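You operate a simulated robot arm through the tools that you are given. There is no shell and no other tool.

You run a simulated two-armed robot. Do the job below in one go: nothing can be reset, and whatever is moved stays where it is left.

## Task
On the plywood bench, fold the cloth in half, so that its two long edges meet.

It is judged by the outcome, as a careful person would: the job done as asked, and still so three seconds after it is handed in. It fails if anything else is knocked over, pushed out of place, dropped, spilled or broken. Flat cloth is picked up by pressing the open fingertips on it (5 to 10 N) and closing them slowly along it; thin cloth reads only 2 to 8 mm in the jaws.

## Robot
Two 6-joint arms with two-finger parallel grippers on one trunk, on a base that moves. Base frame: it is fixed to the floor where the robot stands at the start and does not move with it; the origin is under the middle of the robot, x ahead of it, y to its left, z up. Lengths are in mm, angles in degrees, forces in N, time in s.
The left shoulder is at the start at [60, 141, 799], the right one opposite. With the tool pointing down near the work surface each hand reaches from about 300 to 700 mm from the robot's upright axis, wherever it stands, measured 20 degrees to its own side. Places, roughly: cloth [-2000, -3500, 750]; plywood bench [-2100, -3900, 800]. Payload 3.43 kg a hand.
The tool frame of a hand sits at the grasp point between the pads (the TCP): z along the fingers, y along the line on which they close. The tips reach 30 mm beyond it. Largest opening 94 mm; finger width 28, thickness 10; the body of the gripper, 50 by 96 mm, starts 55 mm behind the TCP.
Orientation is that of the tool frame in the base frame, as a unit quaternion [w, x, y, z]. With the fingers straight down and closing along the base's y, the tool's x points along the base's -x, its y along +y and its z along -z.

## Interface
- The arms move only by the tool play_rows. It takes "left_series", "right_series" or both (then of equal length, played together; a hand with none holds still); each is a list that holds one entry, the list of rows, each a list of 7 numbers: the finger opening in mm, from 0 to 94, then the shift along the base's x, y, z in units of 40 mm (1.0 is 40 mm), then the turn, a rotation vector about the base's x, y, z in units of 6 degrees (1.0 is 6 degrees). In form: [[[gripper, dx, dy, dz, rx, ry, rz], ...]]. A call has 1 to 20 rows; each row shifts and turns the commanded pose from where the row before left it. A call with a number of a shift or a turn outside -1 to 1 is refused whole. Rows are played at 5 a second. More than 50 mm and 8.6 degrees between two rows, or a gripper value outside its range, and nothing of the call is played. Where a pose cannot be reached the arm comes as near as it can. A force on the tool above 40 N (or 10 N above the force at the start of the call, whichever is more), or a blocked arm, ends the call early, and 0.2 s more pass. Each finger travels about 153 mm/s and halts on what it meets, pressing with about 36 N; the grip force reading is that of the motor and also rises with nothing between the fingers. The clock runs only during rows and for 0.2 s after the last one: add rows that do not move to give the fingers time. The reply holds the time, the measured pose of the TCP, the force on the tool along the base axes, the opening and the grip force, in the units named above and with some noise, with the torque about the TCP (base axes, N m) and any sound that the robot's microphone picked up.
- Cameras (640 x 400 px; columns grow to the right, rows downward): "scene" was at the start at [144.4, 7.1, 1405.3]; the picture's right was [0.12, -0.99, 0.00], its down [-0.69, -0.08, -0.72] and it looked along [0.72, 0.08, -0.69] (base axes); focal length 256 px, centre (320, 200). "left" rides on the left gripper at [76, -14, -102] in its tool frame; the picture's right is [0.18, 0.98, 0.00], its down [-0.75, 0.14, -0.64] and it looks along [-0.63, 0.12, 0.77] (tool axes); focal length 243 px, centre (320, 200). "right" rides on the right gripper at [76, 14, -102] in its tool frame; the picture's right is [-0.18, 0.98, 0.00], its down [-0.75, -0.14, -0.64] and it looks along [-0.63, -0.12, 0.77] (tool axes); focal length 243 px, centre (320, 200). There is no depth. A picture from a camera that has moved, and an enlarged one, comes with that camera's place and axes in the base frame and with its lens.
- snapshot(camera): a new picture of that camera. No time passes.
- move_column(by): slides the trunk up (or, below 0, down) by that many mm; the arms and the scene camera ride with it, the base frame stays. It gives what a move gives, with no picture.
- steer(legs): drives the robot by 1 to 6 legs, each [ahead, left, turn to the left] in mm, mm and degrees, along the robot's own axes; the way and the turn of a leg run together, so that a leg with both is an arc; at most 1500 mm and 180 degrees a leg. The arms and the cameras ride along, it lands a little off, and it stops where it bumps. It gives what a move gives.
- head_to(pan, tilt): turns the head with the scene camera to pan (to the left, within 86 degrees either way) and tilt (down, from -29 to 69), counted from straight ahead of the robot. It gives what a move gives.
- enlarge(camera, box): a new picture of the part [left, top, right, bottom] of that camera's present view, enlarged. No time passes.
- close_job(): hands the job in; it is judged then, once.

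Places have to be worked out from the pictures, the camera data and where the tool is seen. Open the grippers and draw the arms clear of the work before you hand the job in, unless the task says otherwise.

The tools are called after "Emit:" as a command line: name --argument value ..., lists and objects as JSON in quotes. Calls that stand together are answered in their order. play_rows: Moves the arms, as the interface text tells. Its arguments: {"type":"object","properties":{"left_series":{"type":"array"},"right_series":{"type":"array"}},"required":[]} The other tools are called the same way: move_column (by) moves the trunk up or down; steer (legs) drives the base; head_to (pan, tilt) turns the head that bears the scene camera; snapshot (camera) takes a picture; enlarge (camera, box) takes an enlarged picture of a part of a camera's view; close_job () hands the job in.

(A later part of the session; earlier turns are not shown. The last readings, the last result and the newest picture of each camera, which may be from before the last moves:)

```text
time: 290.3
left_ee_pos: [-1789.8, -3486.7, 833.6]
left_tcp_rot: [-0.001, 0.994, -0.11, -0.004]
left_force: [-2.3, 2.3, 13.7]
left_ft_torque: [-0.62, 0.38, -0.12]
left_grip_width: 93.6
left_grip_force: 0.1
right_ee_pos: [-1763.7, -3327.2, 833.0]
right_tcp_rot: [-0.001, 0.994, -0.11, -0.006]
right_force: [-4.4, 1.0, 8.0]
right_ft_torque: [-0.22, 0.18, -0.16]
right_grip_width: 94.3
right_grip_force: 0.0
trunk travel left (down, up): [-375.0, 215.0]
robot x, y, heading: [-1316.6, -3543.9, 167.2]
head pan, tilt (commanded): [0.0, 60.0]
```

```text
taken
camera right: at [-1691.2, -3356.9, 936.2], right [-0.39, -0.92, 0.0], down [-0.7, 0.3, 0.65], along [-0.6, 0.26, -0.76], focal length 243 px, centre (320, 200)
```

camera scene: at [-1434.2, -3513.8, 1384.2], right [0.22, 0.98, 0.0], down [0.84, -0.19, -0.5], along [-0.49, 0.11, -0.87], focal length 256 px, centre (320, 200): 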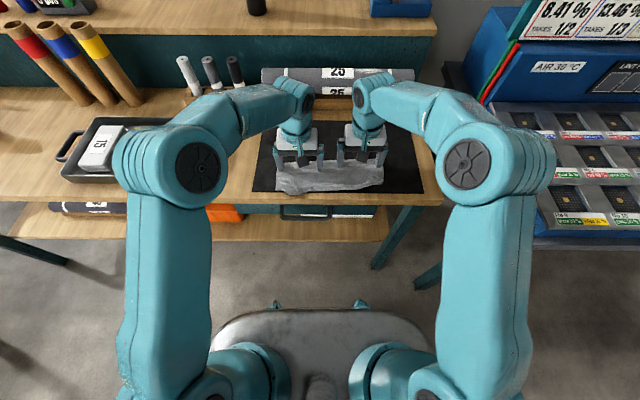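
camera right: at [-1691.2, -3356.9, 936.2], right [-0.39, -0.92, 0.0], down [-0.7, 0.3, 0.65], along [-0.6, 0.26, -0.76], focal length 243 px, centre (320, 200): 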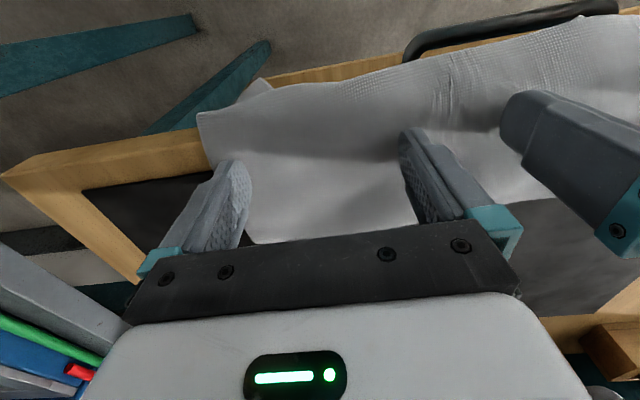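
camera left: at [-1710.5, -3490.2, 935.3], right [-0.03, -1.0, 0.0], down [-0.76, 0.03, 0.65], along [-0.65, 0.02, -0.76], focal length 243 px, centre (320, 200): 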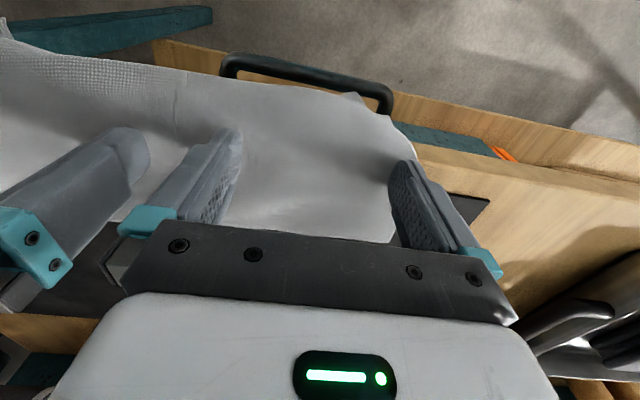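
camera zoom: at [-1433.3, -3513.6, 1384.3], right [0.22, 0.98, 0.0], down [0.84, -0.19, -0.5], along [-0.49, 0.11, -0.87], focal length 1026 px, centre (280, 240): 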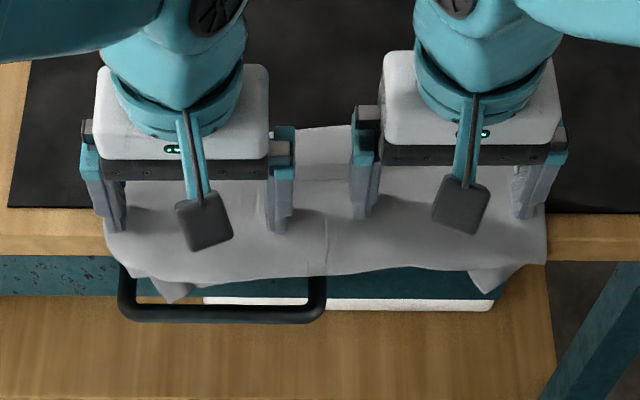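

The whole edge has now flipped open and hangs over the bench front. I slide the stack back 76 mm onto the mat.

Emit:
play_rows --left_series '[[[94, -0.0974, 0.0225, 0, 0, 0, 0], [94, -0.0974, 0.0225, 0, 0, 0, 0], [94, -0.0974, 0.0225, 0, 0, 0, 0], [94, -0.0974, 0.0225, 0, 0, 0, 0], [94, -0.0974, 0.0225, 0, 0, 0, 0], [94, -0.0974, 0.0225, 0, 0, 0, 0], [94, -0.0974, 0.0225, 0, 0, 0, 0], [94, -0.0974, 0.0225, 0, 0, 0, 0], [94, -0.0974, 0.0225, 0, 0, 0, 0], [94, -0.0974, 0.0225, 0, 0, 0, 0], [94, -0.0974, 0.0225, 0, 0, 0, 0], [94, -0.0974, 0.0225, 0, 0, 0, 0], [94, -0.0974, 0.0225, 0, 0, 0, 0], [94, -0.0974, 0.0225, 0, 0, 0, 0], [94, -0.0974, 0.0225, 0, 0, 0, 0], [94, -0.0974, 0.0225, 0, 0, 0, 0], [94, -0.0974, 0.0225, 0, 0, 0, 0], [94, -0.0974, 0.0225, 0, 0, 0, 0], [94, -0.0974, 0.0225, 0, 0, 0, 0], [94, 0, 0, 0, 0, 0, 0]]]' --right_series '[[[94, -0.0974, 0.0225, 0, 0, 0, 0], [94, -0.0974, 0.0225, 0, 0, 0, 0], [94, -0.0974, 0.0225, 0, 0, 0, 0], [94, -0.0974, 0.0225, 0, 0, 0, 0], [94, -0.0974, 0.0225, 0, 0, 0, 0], [94, -0.0974, 0.0225, 0, 0, 0, 0], [94, -0.0974, 0.0225, 0, 0, 0, 0], [94, -0.0974, 0.0225, 0, 0, 0, 0], [94, -0.0974, 0.0225, 0, 0, 0, 0], [94, -0.0974, 0.0225, 0, 0, 0, 0], [94, -0.0974, 0.0225, 0, 0, 0, 0], [94, -0.0974, 0.0225, 0, 0, 0, 0], [94, -0.0974, 0.0225, 0, 0, 0, 0], [94, -0.0974, 0.0225, 0, 0, 0, 0], [94, -0.0974, 0.0225, 0, 0, 0, 0], [94, -0.0974, 0.0225, 0, 0, 0, 0], [94, -0.0974, 0.0225, 0, 0, 0, 0], [94, -0.0974, 0.0225, 0, 0, 0, 0], [94, -0.0974, 0.0225, 0, 0, 0, 0], [94, 0, 0, 0, 0, 0, 0]]]'

Emit:
enlarge --camera "scene" --box '[260, 140, 400, 240]'

Emit:
snapshot --camera "left"

Emit:
snapshot --camera "right"

```text
time: 294.5
left_ee_pos: [-1863.9, -3469.3, 835.3]
left_tcp_rot: [-0.001, 0.994, -0.11, -0.005]
left_force: [3.3, -0.7, 9.0]
left_ft_torque: [0.21, -0.26, -0.04]
left_grip_width: 94.0
left_grip_force: 0.1
right_ee_pos: [-1837.0, -3310.8, 834.5]
right_tcp_rot: [-0.002, 0.994, -0.11, -0.006]
right_force: [2.1, -0.8, 6.9]
right_ft_torque: [-0.33, -0.08, 0.07]
right_grip_width: 93.9
right_grip_force: 0.1
trunk travel left (down, up): [-375.0, 215.0]
robot x, y, heading: [-1312.3, -3538.2, 167.2]
head pan, tilt (commanded): [0.0, 60.0]
```

```text
4.00 times, centred on (330, 190) of scene
camera zoom: at [-1432.2, -3514.1, 1384.5], right [0.22, 0.98, 0.0], down [0.84, -0.19, -0.5], along [-0.49, 0.11, -0.87], focal length 1026 px, centre (280, 240)
```

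zoom: 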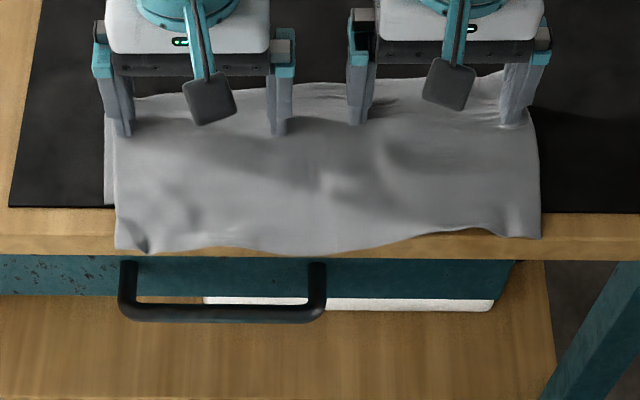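

```text
taken
camera left: at [-1784.1, -3473.5, 935.9], right [-0.04, -1.0, 0.0], down [-0.76, 0.03, 0.65], along [-0.65, 0.02, -0.76], focal length 243 px, centre (320, 200)
```

left: 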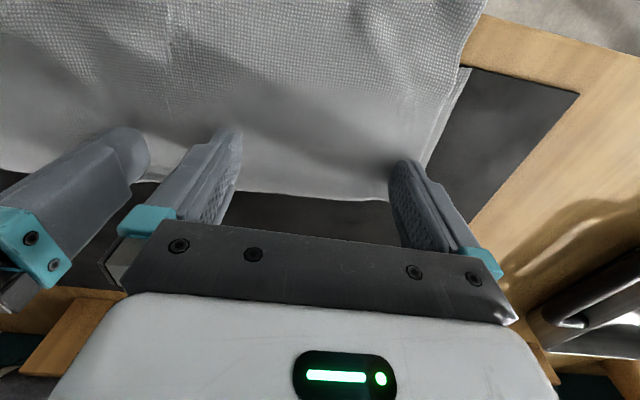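

```text
taken
camera right: at [-1764.6, -3340.0, 937.1], right [-0.39, -0.92, 0.0], down [-0.7, 0.3, 0.65], along [-0.6, 0.26, -0.76], focal length 243 px, centre (320, 200)
```

right: 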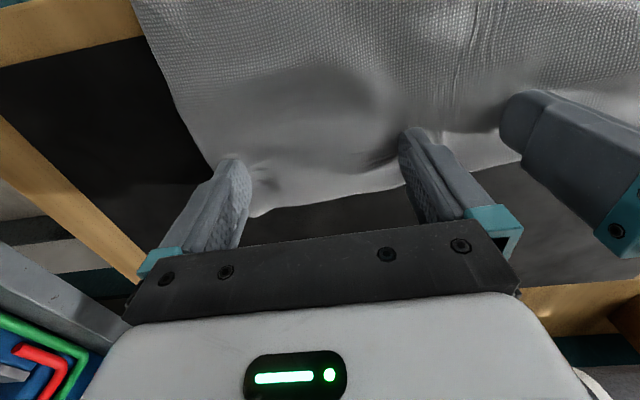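

Excellent: the upper layer is unrolled and flat, its edge now at the bench front (f≈933–944), about 40 mm beyond the lower edge. Next I grip this edge near its corners from the front (cloth leaving the grip backwards, so no curl) and shift it back. I raise the hands and move them over the corners with 20° tilt.

Emit:
play_rows --left_series '[[[94, 0, 0, 0.3, 0, 0, 0], [60, 0, 0, 0.9, 0, 0, 0], [26, 0.57, -0.295, 0.3, 0.1875, 0.812, 0], [26, 0.57, -0.295, 0, 0.1875, 0.812, 0], [26, 0.57, -0.295, 0, 0.1875, 0.812, 0], [26, 0.57, -0.295, 0, 0.1875, 0.812, 0], [26, 0, 0, 0, 0, 0, 0]]]' --right_series '[[[94, 0, 0, 0.3, 0, 0, 0], [60, 0, 0, 0.9, 0, 0, 0], [26, 0.659, 0.079, 0.3, 0.1875, 0.812, 0], [26, 0.659, 0.079, 0, 0.1875, 0.812, 0], [26, 0.659, 0.079, 0, 0.1875, 0.812, 0], [26, 0.659, 0.079, 0, 0.1875, 0.812, 0], [26, 0, 0, 0, 0, 0, 0]]]'

Emit:
enlarge --camera "scene" --box '[260, 140, 400, 240]'

Emit:
snapshot --camera "left"

Emit:
snapshot --camera "right"

```text
time: 296.1
left_ee_pos: [-1774.2, -3516.6, 894.0]
left_tcp_rot: [-0.021, 0.978, -0.108, -0.175]
left_force: [-0.2, 0.8, -0.2]
left_ft_torque: [0.0, -0.01, 0.01]
left_grip_width: 26.2
left_grip_force: 0.1
right_ee_pos: [-1732.9, -3298.4, 892.9]
right_tcp_rot: [-0.021, 0.978, -0.109, -0.177]
right_force: [-0.5, 1.3, -0.5]
right_ft_torque: [0.0, 0.0, 0.02]
right_grip_width: 26.1
right_grip_force: 0.1
trunk travel left (down, up): [-375.0, 215.0]
robot x, y, heading: [-1313.1, -3536.8, 167.3]
head pan, tilt (commanded): [0.0, 60.0]
```

```text
4.00 times, centred on (330, 190) of scene
camera zoom: at [-1436.1, -3513.3, 1383.9], right [0.22, 0.98, 0.0], down [0.85, -0.19, -0.5], along [-0.49, 0.11, -0.87], focal length 1026 px, centre (280, 240)
```

zoom: 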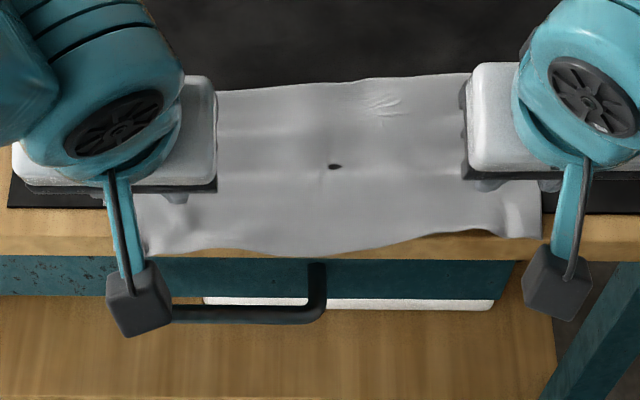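

```text
taken
camera left: at [-1666.1, -3526.7, 962.2], right [-0.05, -1.0, -0.07], down [-0.5, -0.04, 0.86], along [-0.86, 0.07, -0.5], focal length 243 px, centre (320, 200)
```

left: 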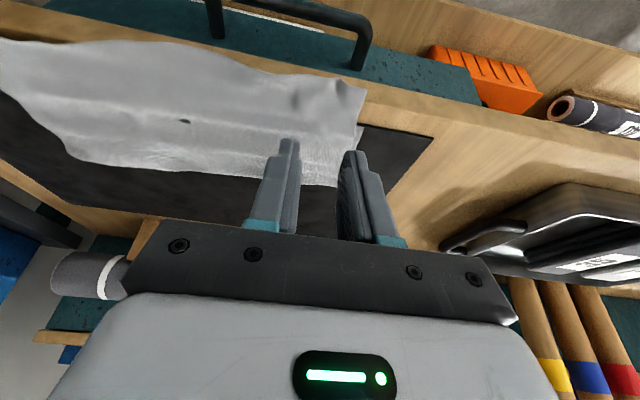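

```text
taken
camera right: at [-1632.1, -3334.4, 962.5], right [-0.38, -0.92, 0.06], down [-0.44, 0.24, 0.87], along [-0.81, 0.31, -0.5], focal length 243 px, centre (320, 200)
```

right: 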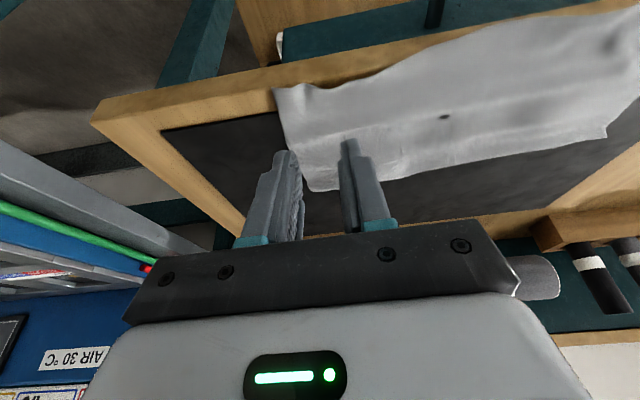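

The upper edge is at f≈931 (left) and ≈947 (right). I trim the right 5 mm back and lower both to ~12 mm above contact (wood surface here, z≈800).

Emit:
play_rows --left_series '[[[26, 0, 0, -0.4, 0, 0, 0], [26, 0, 0, -0.4, 0, 0, 0], [26, 0, 0, -0.4, 0, 0, 0], [26, 0, 0, 0, 0, 0, 0]]]' --right_series '[[[26, -0.122, 0.028, -0.4, 0, 0, 0], [26, 0, 0, -0.4, 0, 0, 0], [26, 0, 0, -0.4, 0, 0, 0], [26, 0, 0, 0, 0, 0, 0]]]'

Emit:
enlarge --camera "left" --box '[200, 60, 440, 210]'

Emit:
enlarge --camera "right" --box '[200, 60, 440, 210]'

```text
time: 297.1
left_ee_pos: [-1770.9, -3516.5, 846.8]
left_tcp_rot: [-0.022, 0.978, -0.109, -0.178]
left_force: [0.1, 0.1, 0.5]
left_ft_torque: [-0.01, 0.01, -0.02]
left_grip_width: 25.8
left_grip_force: 0.0
right_ee_pos: [-1736.9, -3298.4, 847.9]
right_tcp_rot: [-0.021, 0.978, -0.108, -0.178]
right_force: [-0.2, 0.3, -0.3]
right_ft_torque: [0.03, 0.03, 0.05]
right_grip_width: 26.0
right_grip_force: 0.0
trunk travel left (down, up): [-375.0, 215.0]
robot x, y, heading: [-1311.1, -3539.5, 167.1]
head pan, tilt (commanded): [0.0, 60.0]
```

```text
2.67 times, centred on (320, 135) of left
camera zoom: at [-1662.9, -3527.4, 915.5], right [-0.05, -1.0, -0.07], down [-0.5, -0.04, 0.87], along [-0.86, 0.07, -0.5], focal length 647 px, centre (320, 373)
```

zoom: 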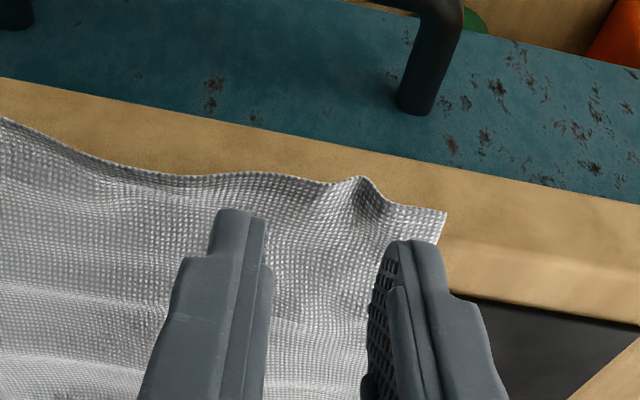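

```text
2.67 times, centred on (320, 135) of right
camera zoom: at [-1634.2, -3333.3, 916.2], right [-0.38, -0.92, 0.06], down [-0.44, 0.24, 0.87], along [-0.81, 0.31, -0.49], focal length 647 px, centre (320, 373)
```

zoom: 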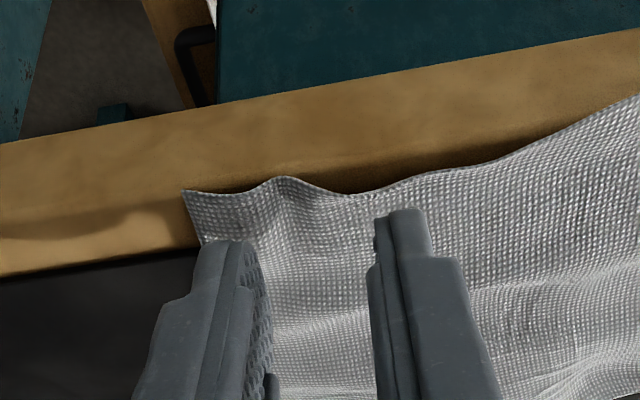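

The edge is wavy; to be ~5 mm inside it I shift the left 3 mm and the right 10 mm back, and descend 10 mm.

Emit:
play_rows --left_series '[[[26, -0.073, 0.017, -0.125, 0, 0, 0], [26, 0, 0, -0.125, 0, 0, 0], [26, 0, 0, 0, 0, 0, 0]]]' --right_series '[[[26, -0.2436, 0.056, -0.125, 0, 0, 0], [26, 0, 0, -0.125, 0, 0, 0], [26, 0, 0, 0, 0, 0, 0]]]'

Emit:
enlarge --camera "left" --box '[200, 60, 440, 210]'

Emit:
enlarge --camera "right" --box '[200, 60, 440, 210]'

```text
time: 297.9
left_ee_pos: [-1775.6, -3516.2, 835.9]
left_tcp_rot: [-0.021, 0.978, -0.107, -0.177]
left_force: [-0.2, -0.3, -0.4]
left_ft_torque: [0.0, 0.01, 0.01]
left_grip_width: 25.7
left_grip_force: 0.1
right_ee_pos: [-1747.1, -3295.2, 836.1]
right_tcp_rot: [-0.022, 0.978, -0.109, -0.177]
right_force: [0.5, 1.0, 0.2]
right_ft_torque: [0.01, 0.02, -0.02]
right_grip_width: 26.1
right_grip_force: 0.1
trunk travel left (down, up): [-375.0, 215.0]
robot x, y, heading: [-1311.1, -3543.3, 167.1]
head pan, tilt (commanded): [0.0, 60.0]
```

```text
2.67 times, centred on (320, 135) of left
camera zoom: at [-1667.6, -3526.5, 904.6], right [-0.05, -1.0, -0.07], down [-0.5, -0.04, 0.86], along [-0.86, 0.07, -0.5], focal length 647 px, centre (320, 373)
```

zoom: 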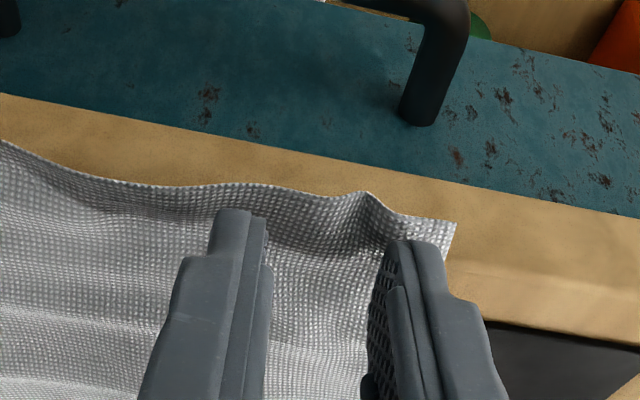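

```text
2.67 times, centred on (320, 135) of right
camera zoom: at [-1645.7, -3330.7, 905.6], right [-0.38, -0.92, 0.06], down [-0.44, 0.24, 0.87], along [-0.81, 0.31, -0.5], focal length 647 px, centre (320, 373)
```

zoom: 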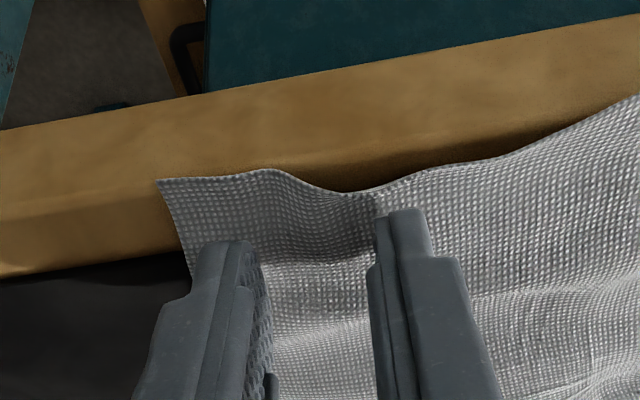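

Tips are a few mm inside the edge. I lower in small steps to contact.

Emit:
play_rows --left_series '[[[26, 0, 0, -0.03, 0, 0, 0], [26, 0, 0, -0.03, 0, 0, 0], [26, 0, 0, 0, 0, 0, 0]]]' --right_series '[[[26, 0, 0, -0.03, 0, 0, 0], [26, 0, 0, -0.03, 0, 0, 0], [26, 0, 0, 0, 0, 0, 0]]]'

```text
time: 298.7
left_ee_pos: [-1774.9, -3515.7, 834.7]
left_tcp_rot: [-0.021, 0.978, -0.108, -0.177]
left_force: [0.2, 0.8, 0.4]
left_ft_torque: [-0.01, 0.0, 0.0]
left_grip_width: 26.0
left_grip_force: 0.1
right_ee_pos: [-1746.9, -3295.3, 834.1]
right_tcp_rot: [-0.021, 0.978, -0.107, -0.178]
right_force: [0.0, -0.2, 5.9]
right_ft_torque: [0.08, -0.06, 0.02]
right_grip_width: 26.2
right_grip_force: 0.1
trunk travel left (down, up): [-375.0, 215.0]
robot x, y, heading: [-1310.1, -3536.9, 167.3]
head pan, tilt (commanded): [0.0, 60.0]
```

Right touches with 5.9 N; I lower the left a little more.

Emit:
play_rows --left_series '[[[26, 0, 0, -0.02, 0, 0, 0], [26, 0, 0, -0.0125, 0, 0, 0], [26, 0, 0, 0, 0, 0, 0]]]' --right_series '[[[26, 0, 0, 0, 0, 0, 0], [26, 0, 0, 0, 0, 0, 0], [26, 0, 0, 0, 0, 0, 0]]]'

```text
time: 299.5
left_ee_pos: [-1775.5, -3515.3, 831.4]
left_tcp_rot: [-0.021, 0.978, -0.108, -0.177]
left_force: [-0.2, 0.0, 0.1]
left_ft_torque: [0.01, 0.03, -0.01]
left_grip_width: 26.1
left_grip_force: 0.1
right_ee_pos: [-1747.0, -3295.0, 834.7]
right_tcp_rot: [-0.022, 0.978, -0.108, -0.178]
right_force: [-1.1, 0.0, 10.0]
right_ft_torque: [0.14, 0.03, 0.04]
right_grip_width: 25.9
right_grip_force: 0.1
trunk travel left (down, up): [-375.0, 215.0]
robot x, y, heading: [-1310.3, -3538.5, 167.1]
head pan, tilt (commanded): [0.0, 60.0]
```

Emit:
play_rows --left_series '[[[26, 0, 0, -0.015, 0, 0, 0], [26, 0, 0, -0.015, 0, 0, 0], [26, 0, 0, 0, 0, 0, 0]]]' --right_series '[[[26, 0, 0, 0.004, 0, 0, 0], [26, 0, 0, 0, 0, 0, 0], [26, 0, 0, 0, 0, 0, 0]]]'

```text
time: 300.3
left_ee_pos: [-1775.5, -3514.8, 831.2]
left_tcp_rot: [-0.021, 0.978, -0.108, -0.177]
left_force: [0.3, -0.2, -0.2]
left_ft_torque: [-0.01, -0.01, 0.01]
left_grip_width: 25.9
left_grip_force: 0.1
right_ee_pos: [-1747.2, -3294.0, 834.8]
right_tcp_rot: [-0.021, 0.978, -0.108, -0.178]
right_force: [-2.0, 1.0, 9.3]
right_ft_torque: [0.13, 0.03, -0.01]
right_grip_width: 25.9
right_grip_force: 0.1
trunk travel left (down, up): [-375.0, 215.0]
robot x, y, heading: [-1314.5, -3541.5, 167.6]
head pan, tilt (commanded): [0.0, 60.0]
```

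Emit:
play_rows --left_series '[[[26, 0, 0, -0.0175, 0, 0, 0], [26, 0, 0, -0.0175, 0, 0, 0], [26, 0, 0, 0, 0, 0, 0]]]' --right_series '[[[26, 0, 0, 0, 0, 0, 0], [26, 0, 0, 0, 0, 0, 0], [26, 0, 0, 0, 0, 0, 0]]]'

Emit:
enlarge --camera "left" --box '[200, 60, 440, 210]'

```text
time: 301.1
left_ee_pos: [-1776.1, -3516.4, 829.6]
left_tcp_rot: [-0.021, 0.978, -0.108, -0.177]
left_force: [0.3, 0.3, 0.8]
left_ft_torque: [0.02, -0.01, 0.0]
left_grip_width: 25.6
left_grip_force: 0.0
right_ee_pos: [-1745.9, -3294.2, 834.2]
right_tcp_rot: [-0.021, 0.978, -0.108, -0.178]
right_force: [-2.1, -1.1, 8.5]
right_ft_torque: [0.12, 0.04, 0.02]
right_grip_width: 26.1
right_grip_force: 0.1
trunk travel left (down, up): [-375.0, 215.0]
robot x, y, heading: [-1315.2, -3537.5, 167.3]
head pan, tilt (commanded): [0.0, 60.0]
```

```text
2.67 times, centred on (320, 135) of left
camera zoom: at [-1667.4, -3526.7, 898.5], right [-0.05, -1.0, -0.07], down [-0.5, -0.04, 0.86], along [-0.86, 0.07, -0.5], focal length 647 px, centre (320, 373)
```

zoom: 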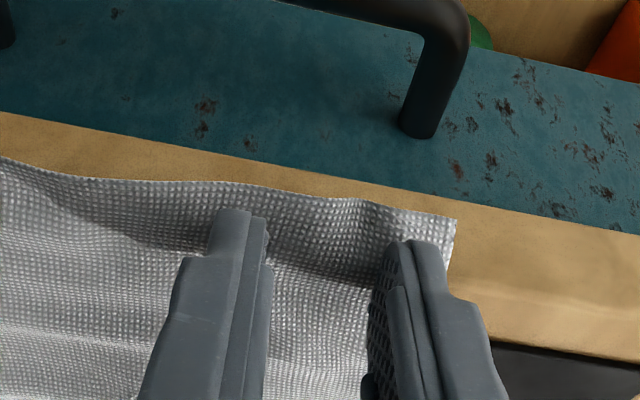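

Emit:
play_rows --left_series '[[[26, 0, 0, -0.015, 0, 0, 0], [26, 0, 0, -0.0075, 0, 0, 0], [26, 0, 0, 0, 0, 0, 0]]]' --right_series '[[[26, 0, 0, 0, 0, 0, 0], [26, 0, 0, 0, 0, 0, 0], [26, 0, 0, 0, 0, 0, 0]]]'

```text
time: 301.9
left_ee_pos: [-1776.4, -3516.6, 829.2]
left_tcp_rot: [-0.022, 0.978, -0.108, -0.177]
left_force: [0.5, 0.2, -0.1]
left_ft_torque: [-0.04, 0.0, 0.04]
left_grip_width: 26.2
left_grip_force: 0.0
right_ee_pos: [-1746.8, -3293.9, 835.4]
right_tcp_rot: [-0.022, 0.978, -0.109, -0.177]
right_force: [-1.7, 0.3, 9.4]
right_ft_torque: [0.14, 0.06, 0.02]
right_grip_width: 26.1
right_grip_force: 0.1
trunk travel left (down, up): [-375.0, 215.0]
robot x, y, heading: [-1314.6, -3542.2, 167.0]
head pan, tilt (commanded): [0.0, 60.0]
```

Left still free; 1 mm more in two steps.

Emit:
play_rows --left_series '[[[26, 0, 0, -0.0125, 0, 0, 0], [26, 0, 0, -0.0125, 0, 0, 0], [26, 0, 0, 0, 0, 0, 0]]]' --right_series '[[[26, 0, 0, 0, 0, 0, 0], [26, 0, 0, 0, 0, 0, 0], [26, 0, 0, 0, 0, 0, 0]]]'

```text
time: 302.7
left_ee_pos: [-1775.3, -3515.3, 829.3]
left_tcp_rot: [-0.021, 0.978, -0.109, -0.178]
left_force: [1.3, -2.2, 11.4]
left_ft_torque: [-0.05, 0.07, 0.04]
left_grip_width: 25.8
left_grip_force: 0.1
right_ee_pos: [-1746.7, -3294.2, 833.9]
right_tcp_rot: [-0.021, 0.978, -0.108, -0.177]
right_force: [-0.6, 0.4, 3.3]
right_ft_torque: [0.02, 0.03, 0.0]
right_grip_width: 26.2
right_grip_force: 0.0
trunk travel left (down, up): [-375.0, 215.0]
robot x, y, heading: [-1312.2, -3539.1, 166.9]
head pan, tilt (commanded): [0.0, 60.0]
```

Left 11.4 N, right 3.3 N. I ease the left, press the right slightly and close slowly.

Emit:
play_rows --left_series '[[[26, 0, 0, 0.005, 0, 0, 0], [24, 0, 0, 0, 0, 0, 0], [22, 0, 0, 0, 0, 0, 0], [20, 0, 0, 0, 0, 0, 0], [18, 0, 0, 0, 0, 0, 0], [16, 0, 0, 0, 0, 0, 0], [14, 0, 0, 0, 0, 0, 0], [12, 0, 0, 0, 0, 0, 0], [10, 0, 0, 0, 0, 0, 0], [8, 0, 0, 0, 0, 0, 0]]]' --right_series '[[[26, 0, 0, -0.01, 0, 0, 0], [24, 0, 0, 0, 0, 0, 0], [22, 0, 0, 0, 0, 0, 0], [20, 0, 0, 0, 0, 0, 0], [18, 0, 0, 0, 0, 0, 0], [16, 0, 0, 0, 0, 0, 0], [14, 0, 0, 0, 0, 0, 0], [12, 0, 0, 0, 0, 0, 0], [10, 0, 0, 0, 0, 0, 0], [8, 0, 0, 0, 0, 0, 0]]]'

Emit:
enlarge --camera "left" --box '[200, 60, 440, 210]'

Emit:
enlarge --camera "right" --box '[200, 60, 440, 210]'

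```text
time: 304.9
left_ee_pos: [-1773.8, -3516.0, 829.0]
left_tcp_rot: [-0.021, 0.978, -0.108, -0.177]
left_force: [4.5, 0.8, 10.6]
left_ft_torque: [0.04, 0.03, -0.05]
left_grip_width: 7.5
left_grip_force: 0.0
right_ee_pos: [-1747.7, -3294.4, 834.9]
right_tcp_rot: [-0.021, 0.978, -0.108, -0.179]
right_force: [0.9, -1.4, 4.2]
right_ft_torque: [-0.03, -0.02, -0.01]
right_grip_width: 8.2
right_grip_force: 0.0
trunk travel left (down, up): [-375.0, 215.0]
robot x, y, heading: [-1311.4, -3536.6, 167.2]
head pan, tilt (commanded): [0.0, 60.0]
```

```text
2.67 times, centred on (320, 135) of left
camera zoom: at [-1666.5, -3526.1, 897.0], right [-0.05, -1.0, -0.07], down [-0.5, -0.04, 0.87], along [-0.86, 0.07, -0.5], focal length 647 px, centre (320, 373)
```

zoom: 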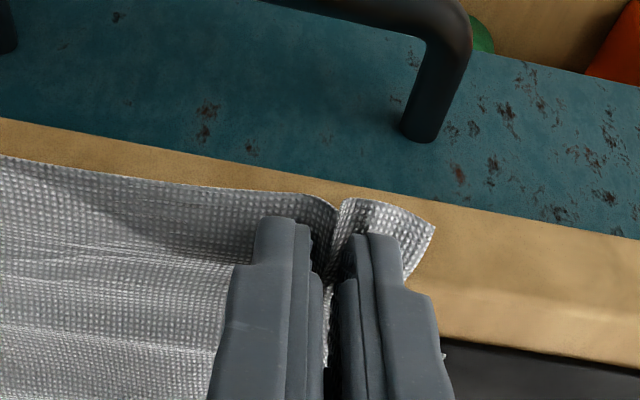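

```text
2.67 times, centred on (320, 135) of right
camera zoom: at [-1644.7, -3330.5, 903.4], right [-0.38, -0.92, 0.06], down [-0.44, 0.24, 0.87], along [-0.81, 0.31, -0.49], focal length 647 px, centre (320, 373)
```

zoom: 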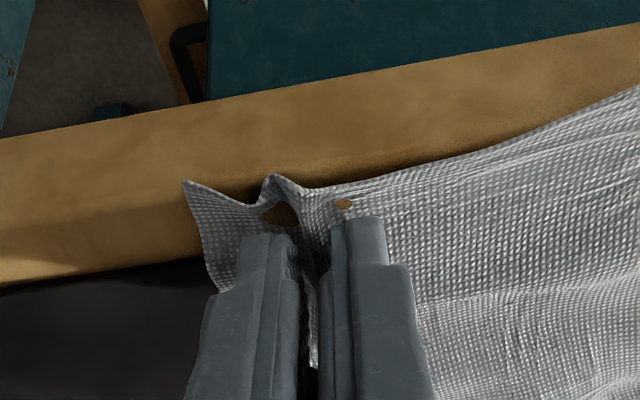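

Rucks are forming in both jaws. I close fully and hold.

Emit:
play_rows --left_series '[[[6, 0, 0, 0, 0, 0, 0], [4, 0, 0, 0, 0, 0, 0], [2, 0, 0, 0, 0, 0, 0], [0, 0, 0, 0, 0, 0, 0], [0, 0, 0, 0, 0, 0, 0], [0, 0, 0, 0, 0, 0, 0], [0, 0, 0, 0, 0, 0, 0]]]' --right_series '[[[6, 0, 0, 0, 0, 0, 0], [4, 0, 0, 0, 0, 0, 0], [2, 0, 0, 0, 0, 0, 0], [0, 0, 0, 0, 0, 0, 0], [0, 0, 0, 0, 0, 0, 0], [0, 0, 0, 0, 0, 0, 0], [0, 0, 0, 0, 0, 0, 0]]]'

Emit:
enlarge --camera "left" --box '[200, 60, 440, 210]'

Emit:
enlarge --camera "right" --box '[200, 60, 440, 210]'

```text
time: 306.5
left_ee_pos: [-1774.3, -3515.3, 828.2]
left_tcp_rot: [-0.021, 0.978, -0.109, -0.178]
left_force: [5.1, 11.2, 10.8]
left_ft_torque: [0.36, -0.01, -0.14]
left_grip_width: 1.6
left_grip_force: 36.3
right_ee_pos: [-1747.4, -3295.8, 834.1]
right_tcp_rot: [-0.021, 0.978, -0.108, -0.179]
right_force: [-1.9, -11.1, 5.6]
right_ft_torque: [-0.36, 0.05, 0.01]
right_grip_width: 1.7
right_grip_force: 35.9
trunk travel left (down, up): [-375.0, 215.0]
robot x, y, heading: [-1316.4, -3540.4, 166.8]
head pan, tilt (commanded): [0.0, 60.0]
```

```text
2.67 times, centred on (320, 135) of left
camera zoom: at [-1666.5, -3526.0, 897.0], right [-0.05, -1.0, -0.07], down [-0.5, -0.04, 0.87], along [-0.86, 0.08, -0.5], focal length 647 px, centre (320, 373)
```

zoom: 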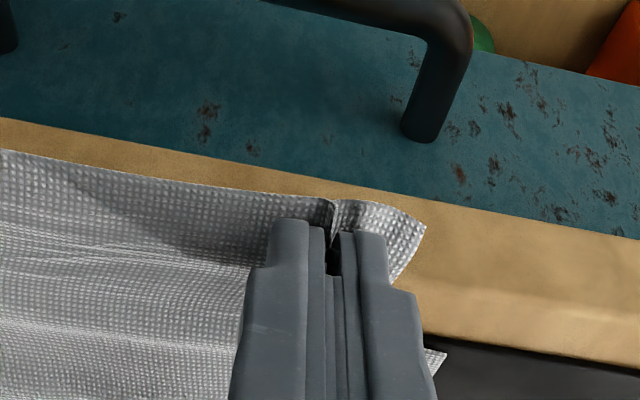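

```text
2.67 times, centred on (320, 135) of right
camera zoom: at [-1644.8, -3330.7, 903.4], right [-0.38, -0.92, 0.06], down [-0.44, 0.24, 0.87], along [-0.81, 0.31, -0.49], focal length 647 px, centre (320, 373)
```

zoom: 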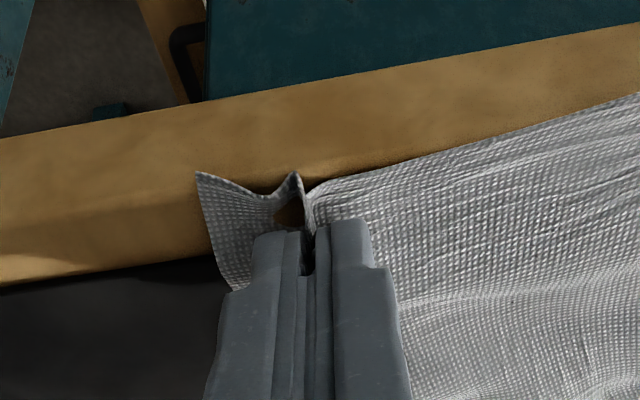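

Both corners are held (1.6/1.7 mm) with the cloth leaving the grip backwards. I lift the edge and carry it back over the middle to re-lay the lower half, easing the right hand 9 mm inward.

Emit:
play_rows --left_series '[[[0, -0.1218, 0.0281, 0.25, 0, 0, 0], [0, -0.1218, 0.0281, 0.25, 0, 0, 0], [0, -0.1218, 0.0281, 0.25, 0, 0, 0], [0, -0.2996, 0.0692, 0.15, 0, 0, 0], [0, -0.2996, 0.0692, 0.15, 0, 0, 0], [0, -0.2996, 0.0692, 0.15, 0, 0, 0], [0, -0.2996, 0.0692, 0.15, 0, 0, 0], [0, -0.2996, 0.0692, 0.15, 0, 0, 0], [0, -0.2996, 0.0692, 0.15, 0, 0, 0], [0, -0.2996, 0.0692, 0.15, 0, 0, 0], [0, 0, 0, 0, 0, 0, 0]]]' --right_series '[[[0, -0.1268, 0.0062, 0.25, 0, 0, 0], [0, -0.1268, 0.0062, 0.25, 0, 0, 0], [0, -0.1268, 0.0062, 0.25, 0, 0, 0], [0, -0.2755, 0.0405, 0.1325, 0, 0, 0], [0, -0.2755, 0.0405, 0.1325, 0, 0, 0], [0, -0.2755, 0.0405, 0.1325, 0, 0, 0], [0, -0.2755, 0.0405, 0.1325, 0, 0, 0], [0, -0.2755, 0.0405, 0.1325, 0, 0, 0], [0, -0.2755, 0.0405, 0.1325, 0, 0, 0], [0, -0.2755, 0.0405, 0.1325, 0, 0, 0], [0, 0, 0, 0, 0, 0, 0]]]'

Emit:
enlarge --camera "scene" --box '[250, 120, 410, 220]'

Emit:
snapshot --camera "left"

Emit:
snapshot --camera "right"

```text
time: 308.9
left_ee_pos: [-1874.5, -3492.9, 900.1]
left_tcp_rot: [-0.021, 0.978, -0.109, -0.177]
left_force: [-0.5, 0.3, 0.1]
left_ft_torque: [0.0, -0.01, 0.04]
left_grip_width: 1.7
left_grip_force: 35.8
right_ee_pos: [-1839.3, -3281.6, 900.5]
right_tcp_rot: [-0.021, 0.978, -0.108, -0.178]
right_force: [0.6, -0.1, 0.0]
right_ft_torque: [0.04, 0.0, -0.03]
right_grip_width: 1.9
right_grip_force: 35.9
trunk travel left (down, up): [-375.0, 215.0]
robot x, y, heading: [-1310.2, -3540.5, 167.2]
head pan, tilt (commanded): [0.0, 60.0]
```

```text
4.00 times, centred on (330, 170) of scene
camera zoom: at [-1433.8, -3513.8, 1384.3], right [0.22, 0.98, 0.0], down [0.84, -0.19, -0.5], along [-0.49, 0.11, -0.87], focal length 1026 px, centre (280, 320)
```

zoom: 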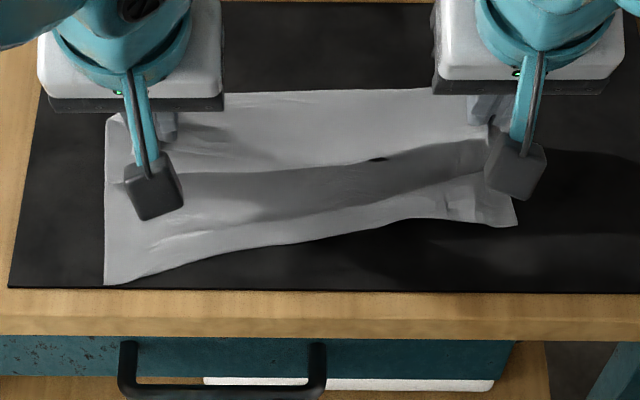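

```text
taken
camera left: at [-1766.0, -3503.2, 968.6], right [-0.05, -1.0, -0.07], down [-0.5, -0.03, 0.86], along [-0.86, 0.07, -0.5], focal length 243 px, centre (320, 200)
```

left: 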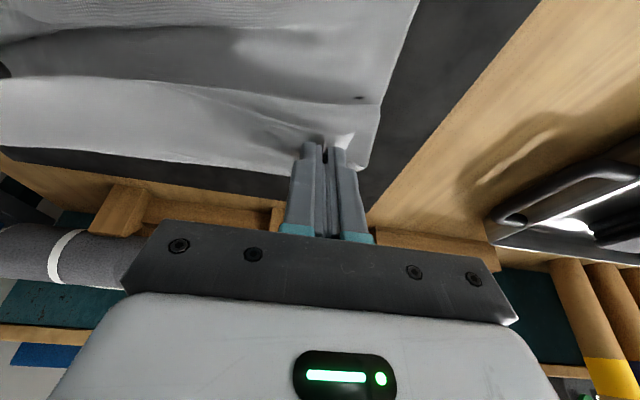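

```text
taken
camera right: at [-1737.7, -3318.5, 970.1], right [-0.38, -0.92, 0.06], down [-0.44, 0.24, 0.87], along [-0.81, 0.31, -0.5], focal length 243 px, centre (320, 200)
```

right: 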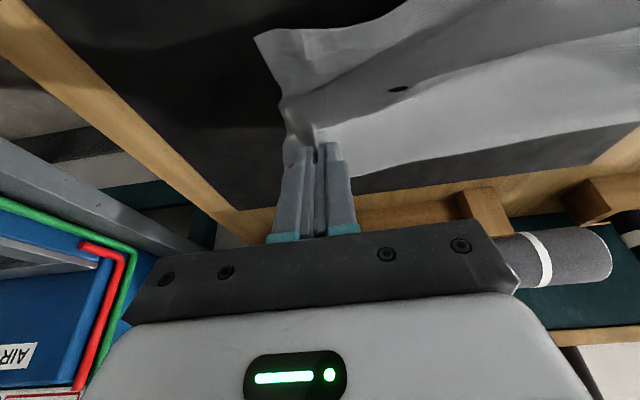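

The lower right front has been pulled back with it (front edge now from f≈967 left to ≈1016 right), so the cloth lies slightly rotated; that is fine, but the target for the held edge changes accordingly (left ≈974, right ≈1022). I bring the edge forward and down along these.

Emit:
play_rows --left_series '[[[0, 0.1919, -0.0443, -0.116, 0, 0, 0], [0, 0.1919, -0.0443, -0.116, 0, 0, 0], [0, 0.1919, -0.0443, -0.116, 0, 0, 0], [0, 0.1919, -0.0443, -0.116, 0, 0, 0], [0, 0.1523, -0.0352, -0.175, 0, 0, 0], [0, 0.1523, -0.0352, -0.175, 0, 0, 0], [0, 0.1523, -0.0352, -0.175, 0, 0, 0], [0, 0.1523, -0.0352, -0.175, 0, 0, 0], [0, 0, 0, 0, 0, 0, 0]]]' --right_series '[[[0, 0.0286, -0.0066, -0.0875, 0, 0, 0], [0, 0.0286, -0.0066, -0.0875, 0, 0, 0], [0, 0.0286, -0.0066, -0.0875, 0, 0, 0], [0, 0.0286, -0.0066, -0.0875, 0, 0, 0], [0, 0.1096, -0.0253, -0.181, 0, 0, 0], [0, 0.1096, -0.0253, -0.181, 0, 0, 0], [0, 0.1096, -0.0253, -0.181, 0, 0, 0], [0, 0.1096, -0.0253, -0.181, 0, 0, 0], [0, 0, 0, 0, 0, 0, 0]]]'

Emit:
enlarge --camera "scene" --box '[250, 120, 410, 220]'

Emit:
snapshot --camera "left"

Emit:
snapshot --camera "right"

```text
time: 310.9
left_ee_pos: [-1819.0, -3505.5, 853.4]
left_tcp_rot: [-0.021, 0.978, -0.108, -0.177]
left_force: [0.5, 1.8, -0.8]
left_ft_torque: [0.02, 0.0, -0.01]
left_grip_width: 1.6
left_grip_force: 36.2
right_ee_pos: [-1817.7, -3287.8, 857.5]
right_tcp_rot: [-0.022, 0.978, -0.108, -0.178]
right_force: [0.1, -1.0, -0.1]
right_ft_torque: [-0.05, 0.03, -0.02]
right_grip_width: 1.7
right_grip_force: 36.1
trunk travel left (down, up): [-375.0, 215.0]
robot x, y, heading: [-1312.7, -3539.8, 167.1]
head pan, tilt (commanded): [0.0, 60.0]
```

```text
4.00 times, centred on (330, 170) of scene
camera zoom: at [-1434.3, -3513.6, 1384.2], right [0.22, 0.98, 0.0], down [0.84, -0.19, -0.5], along [-0.49, 0.11, -0.87], focal length 1026 px, centre (280, 320)
```

zoom: 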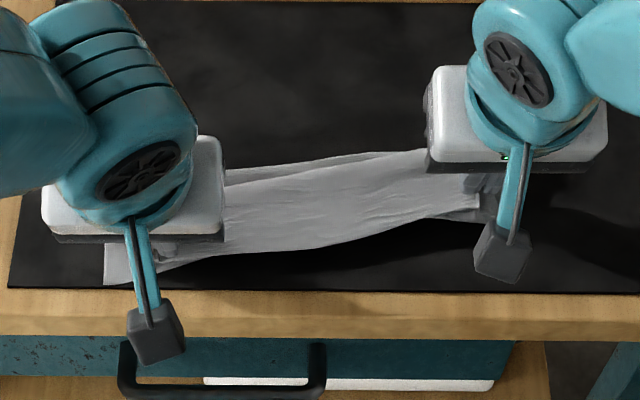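

```text
taken
camera left: at [-1711.0, -3516.1, 922.0], right [-0.05, -1.0, -0.07], down [-0.5, -0.03, 0.86], along [-0.86, 0.07, -0.5], focal length 243 px, centre (320, 200)
```

left: 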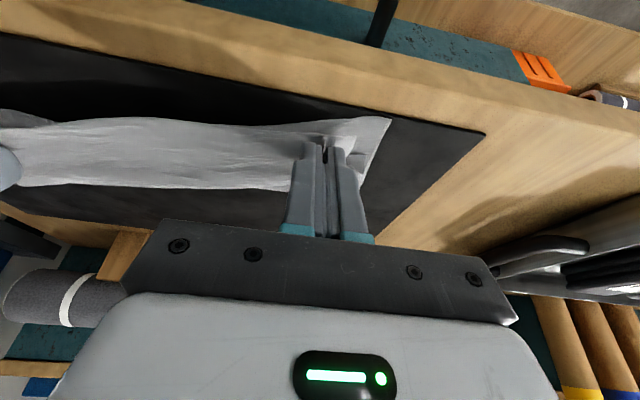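

```text
taken
camera right: at [-1716.1, -3324.0, 927.2], right [-0.38, -0.92, 0.06], down [-0.44, 0.24, 0.87], along [-0.81, 0.31, -0.5], focal length 243 px, centre (320, 200)
```

right: 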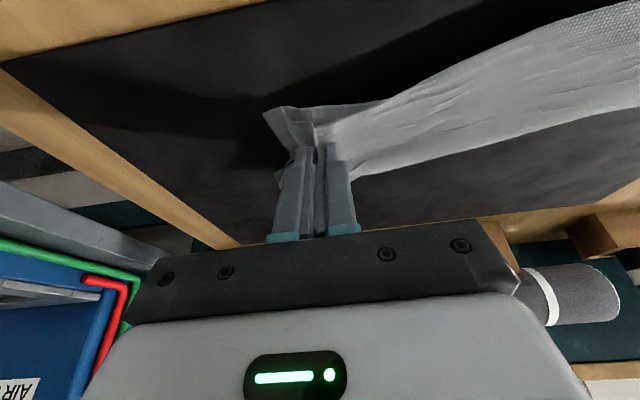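

I need a closer look at the layers before going on.

Emit:
enlarge --camera "scene" --box '[270, 145, 390, 200]'

Emit:
enlarge --camera "left" --box '[0, 90, 400, 240]'

Emit:
enlarge --camera "right" --box '[240, 0, 640, 200]'

```text
5.33 times, centred on (330, 172) of scene
camera zoom: at [-1434.3, -3513.6, 1384.2], right [0.22, 0.98, 0.0], down [0.84, -0.19, -0.5], along [-0.49, 0.11, -0.87], focal length 1368 px, centre (267, 347)
```

zoom: 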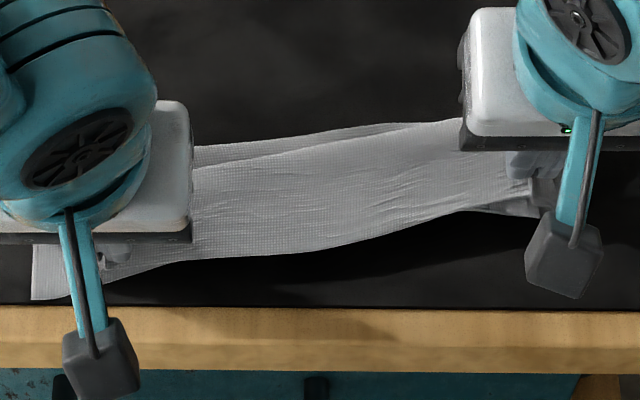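

```text
1.60 times, centred on (200, 165) of left
camera zoom: at [-1711.0, -3516.1, 922.0], right [-0.05, -1.0, -0.07], down [-0.5, -0.03, 0.86], along [-0.86, 0.07, -0.5], focal length 388 px, centre (512, 256)
```

zoom: 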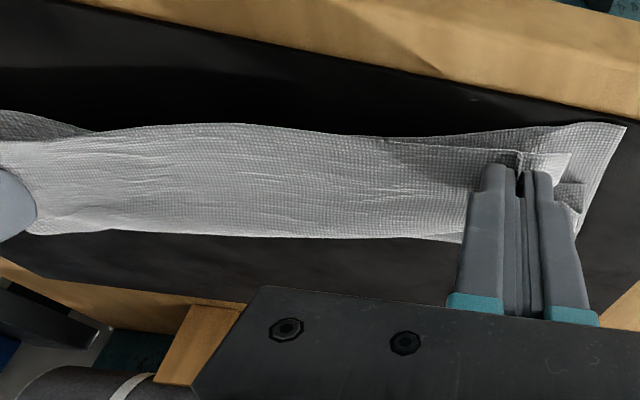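

```text
1.60 times, centred on (440, 100) of right
camera zoom: at [-1716.1, -3324.0, 927.2], right [-0.38, -0.92, 0.06], down [-0.44, 0.24, 0.87], along [-0.81, 0.31, -0.5], focal length 388 px, centre (128, 360)
```

zoom: 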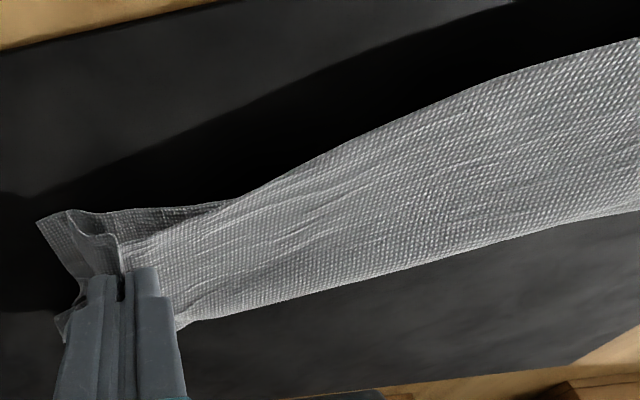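

Depths don't add up (fold≈1065, front≈993 in the middle), so some cloth must be bunched underneath. I raise the edge again to inspect the lower layer.

Emit:
play_rows --left_series '[[[0, -0.1, 0.023, 0.25, 0, 0, 0], [0, -0.2, 0.046, 0.25, 0, 0, 0], [0, -0.25, 0.058, 0.25, 0, 0, 0], [0, -0.25, 0.058, 0.25, 0, 0, 0], [0, -0.25, 0.058, 0.25, 0, 0, 0], [0, -0.25, 0.058, 0.25, 0, 0, 0], [0, -0.25, 0.058, 0.25, 0, 0, 0], [0, 0, 0, 0.2, 0, 0, 0], [0, 0, 0, 0, 0, 0, 0]]]' --right_series '[[[0, -0.1, 0.023, 0.25, 0, 0, 0], [0, -0.15, 0.035, 0.25, 0, 0, 0], [0, -0.2, 0.046, 0.25, 0, 0, 0], [0, -0.2, 0.046, 0.25, 0, 0, 0], [0, -0.2, 0.046, 0.25, 0, 0, 0], [0, -0.2, 0.046, 0.25, 0, 0, 0], [0, -0.2, 0.046, 0.25, 0, 0, 0], [0, 0, 0, 0.2, 0, 0, 0], [0, 0, 0, 0, 0, 0, 0]]]'

Emit:
enlarge --camera "scene" --box '[260, 125, 400, 205]'

Emit:
snapshot --camera "left"

Emit:
snapshot --camera "right"

```text
time: 312.9
left_ee_pos: [-1881.9, -3491.3, 932.6]
left_tcp_rot: [-0.022, 0.978, -0.108, -0.177]
left_force: [0.3, 0.1, -0.9]
left_ft_torque: [-0.01, -0.02, 0.0]
left_grip_width: 1.7
left_grip_force: 36.2
right_ee_pos: [-1868.7, -3277.2, 935.8]
right_tcp_rot: [-0.021, 0.978, -0.109, -0.176]
right_force: [0.5, -0.7, -0.7]
right_ft_torque: [0.03, -0.02, -0.02]
right_grip_width: 1.5
right_grip_force: 36.4
trunk travel left (down, up): [-375.0, 215.0]
robot x, y, heading: [-1314.4, -3542.0, 167.3]
head pan, tilt (commanded): [0.0, 60.0]
```

```text
4.57 times, centred on (330, 165) of scene
camera zoom: at [-1435.2, -3513.5, 1384.1], right [0.22, 0.98, 0.0], down [0.84, -0.19, -0.5], along [-0.49, 0.11, -0.87], focal length 1172 px, centre (274, 360)
```

zoom: 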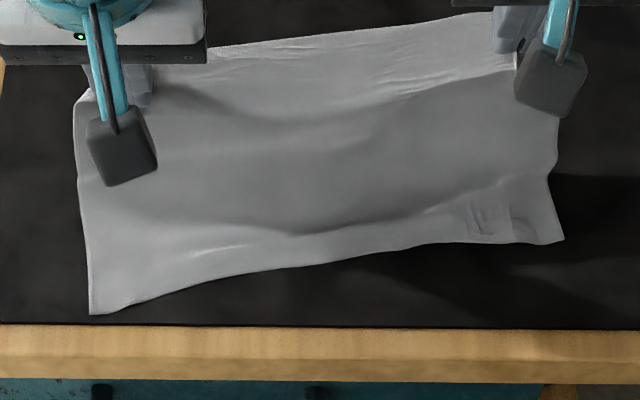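

```text
taken
camera left: at [-1773.9, -3501.8, 1000.5], right [-0.05, -1.0, -0.07], down [-0.5, -0.03, 0.86], along [-0.86, 0.07, -0.5], focal length 243 px, centre (320, 200)
```

left: 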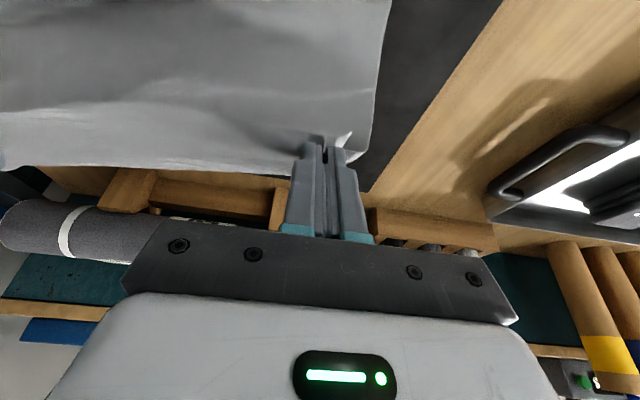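

```text
taken
camera right: at [-1766.6, -3312.8, 1005.6], right [-0.38, -0.92, 0.06], down [-0.44, 0.24, 0.87], along [-0.81, 0.31, -0.5], focal length 243 px, centre (320, 200)
```

right: 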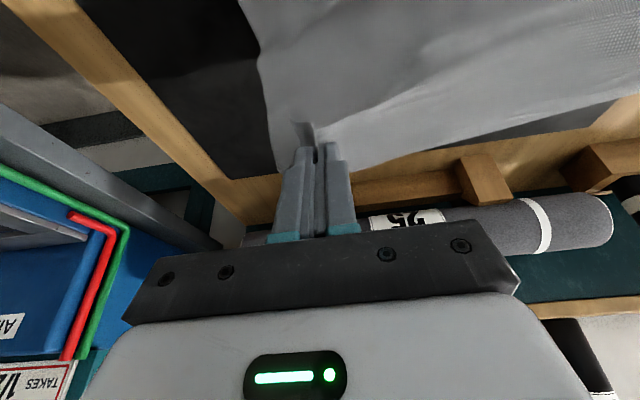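

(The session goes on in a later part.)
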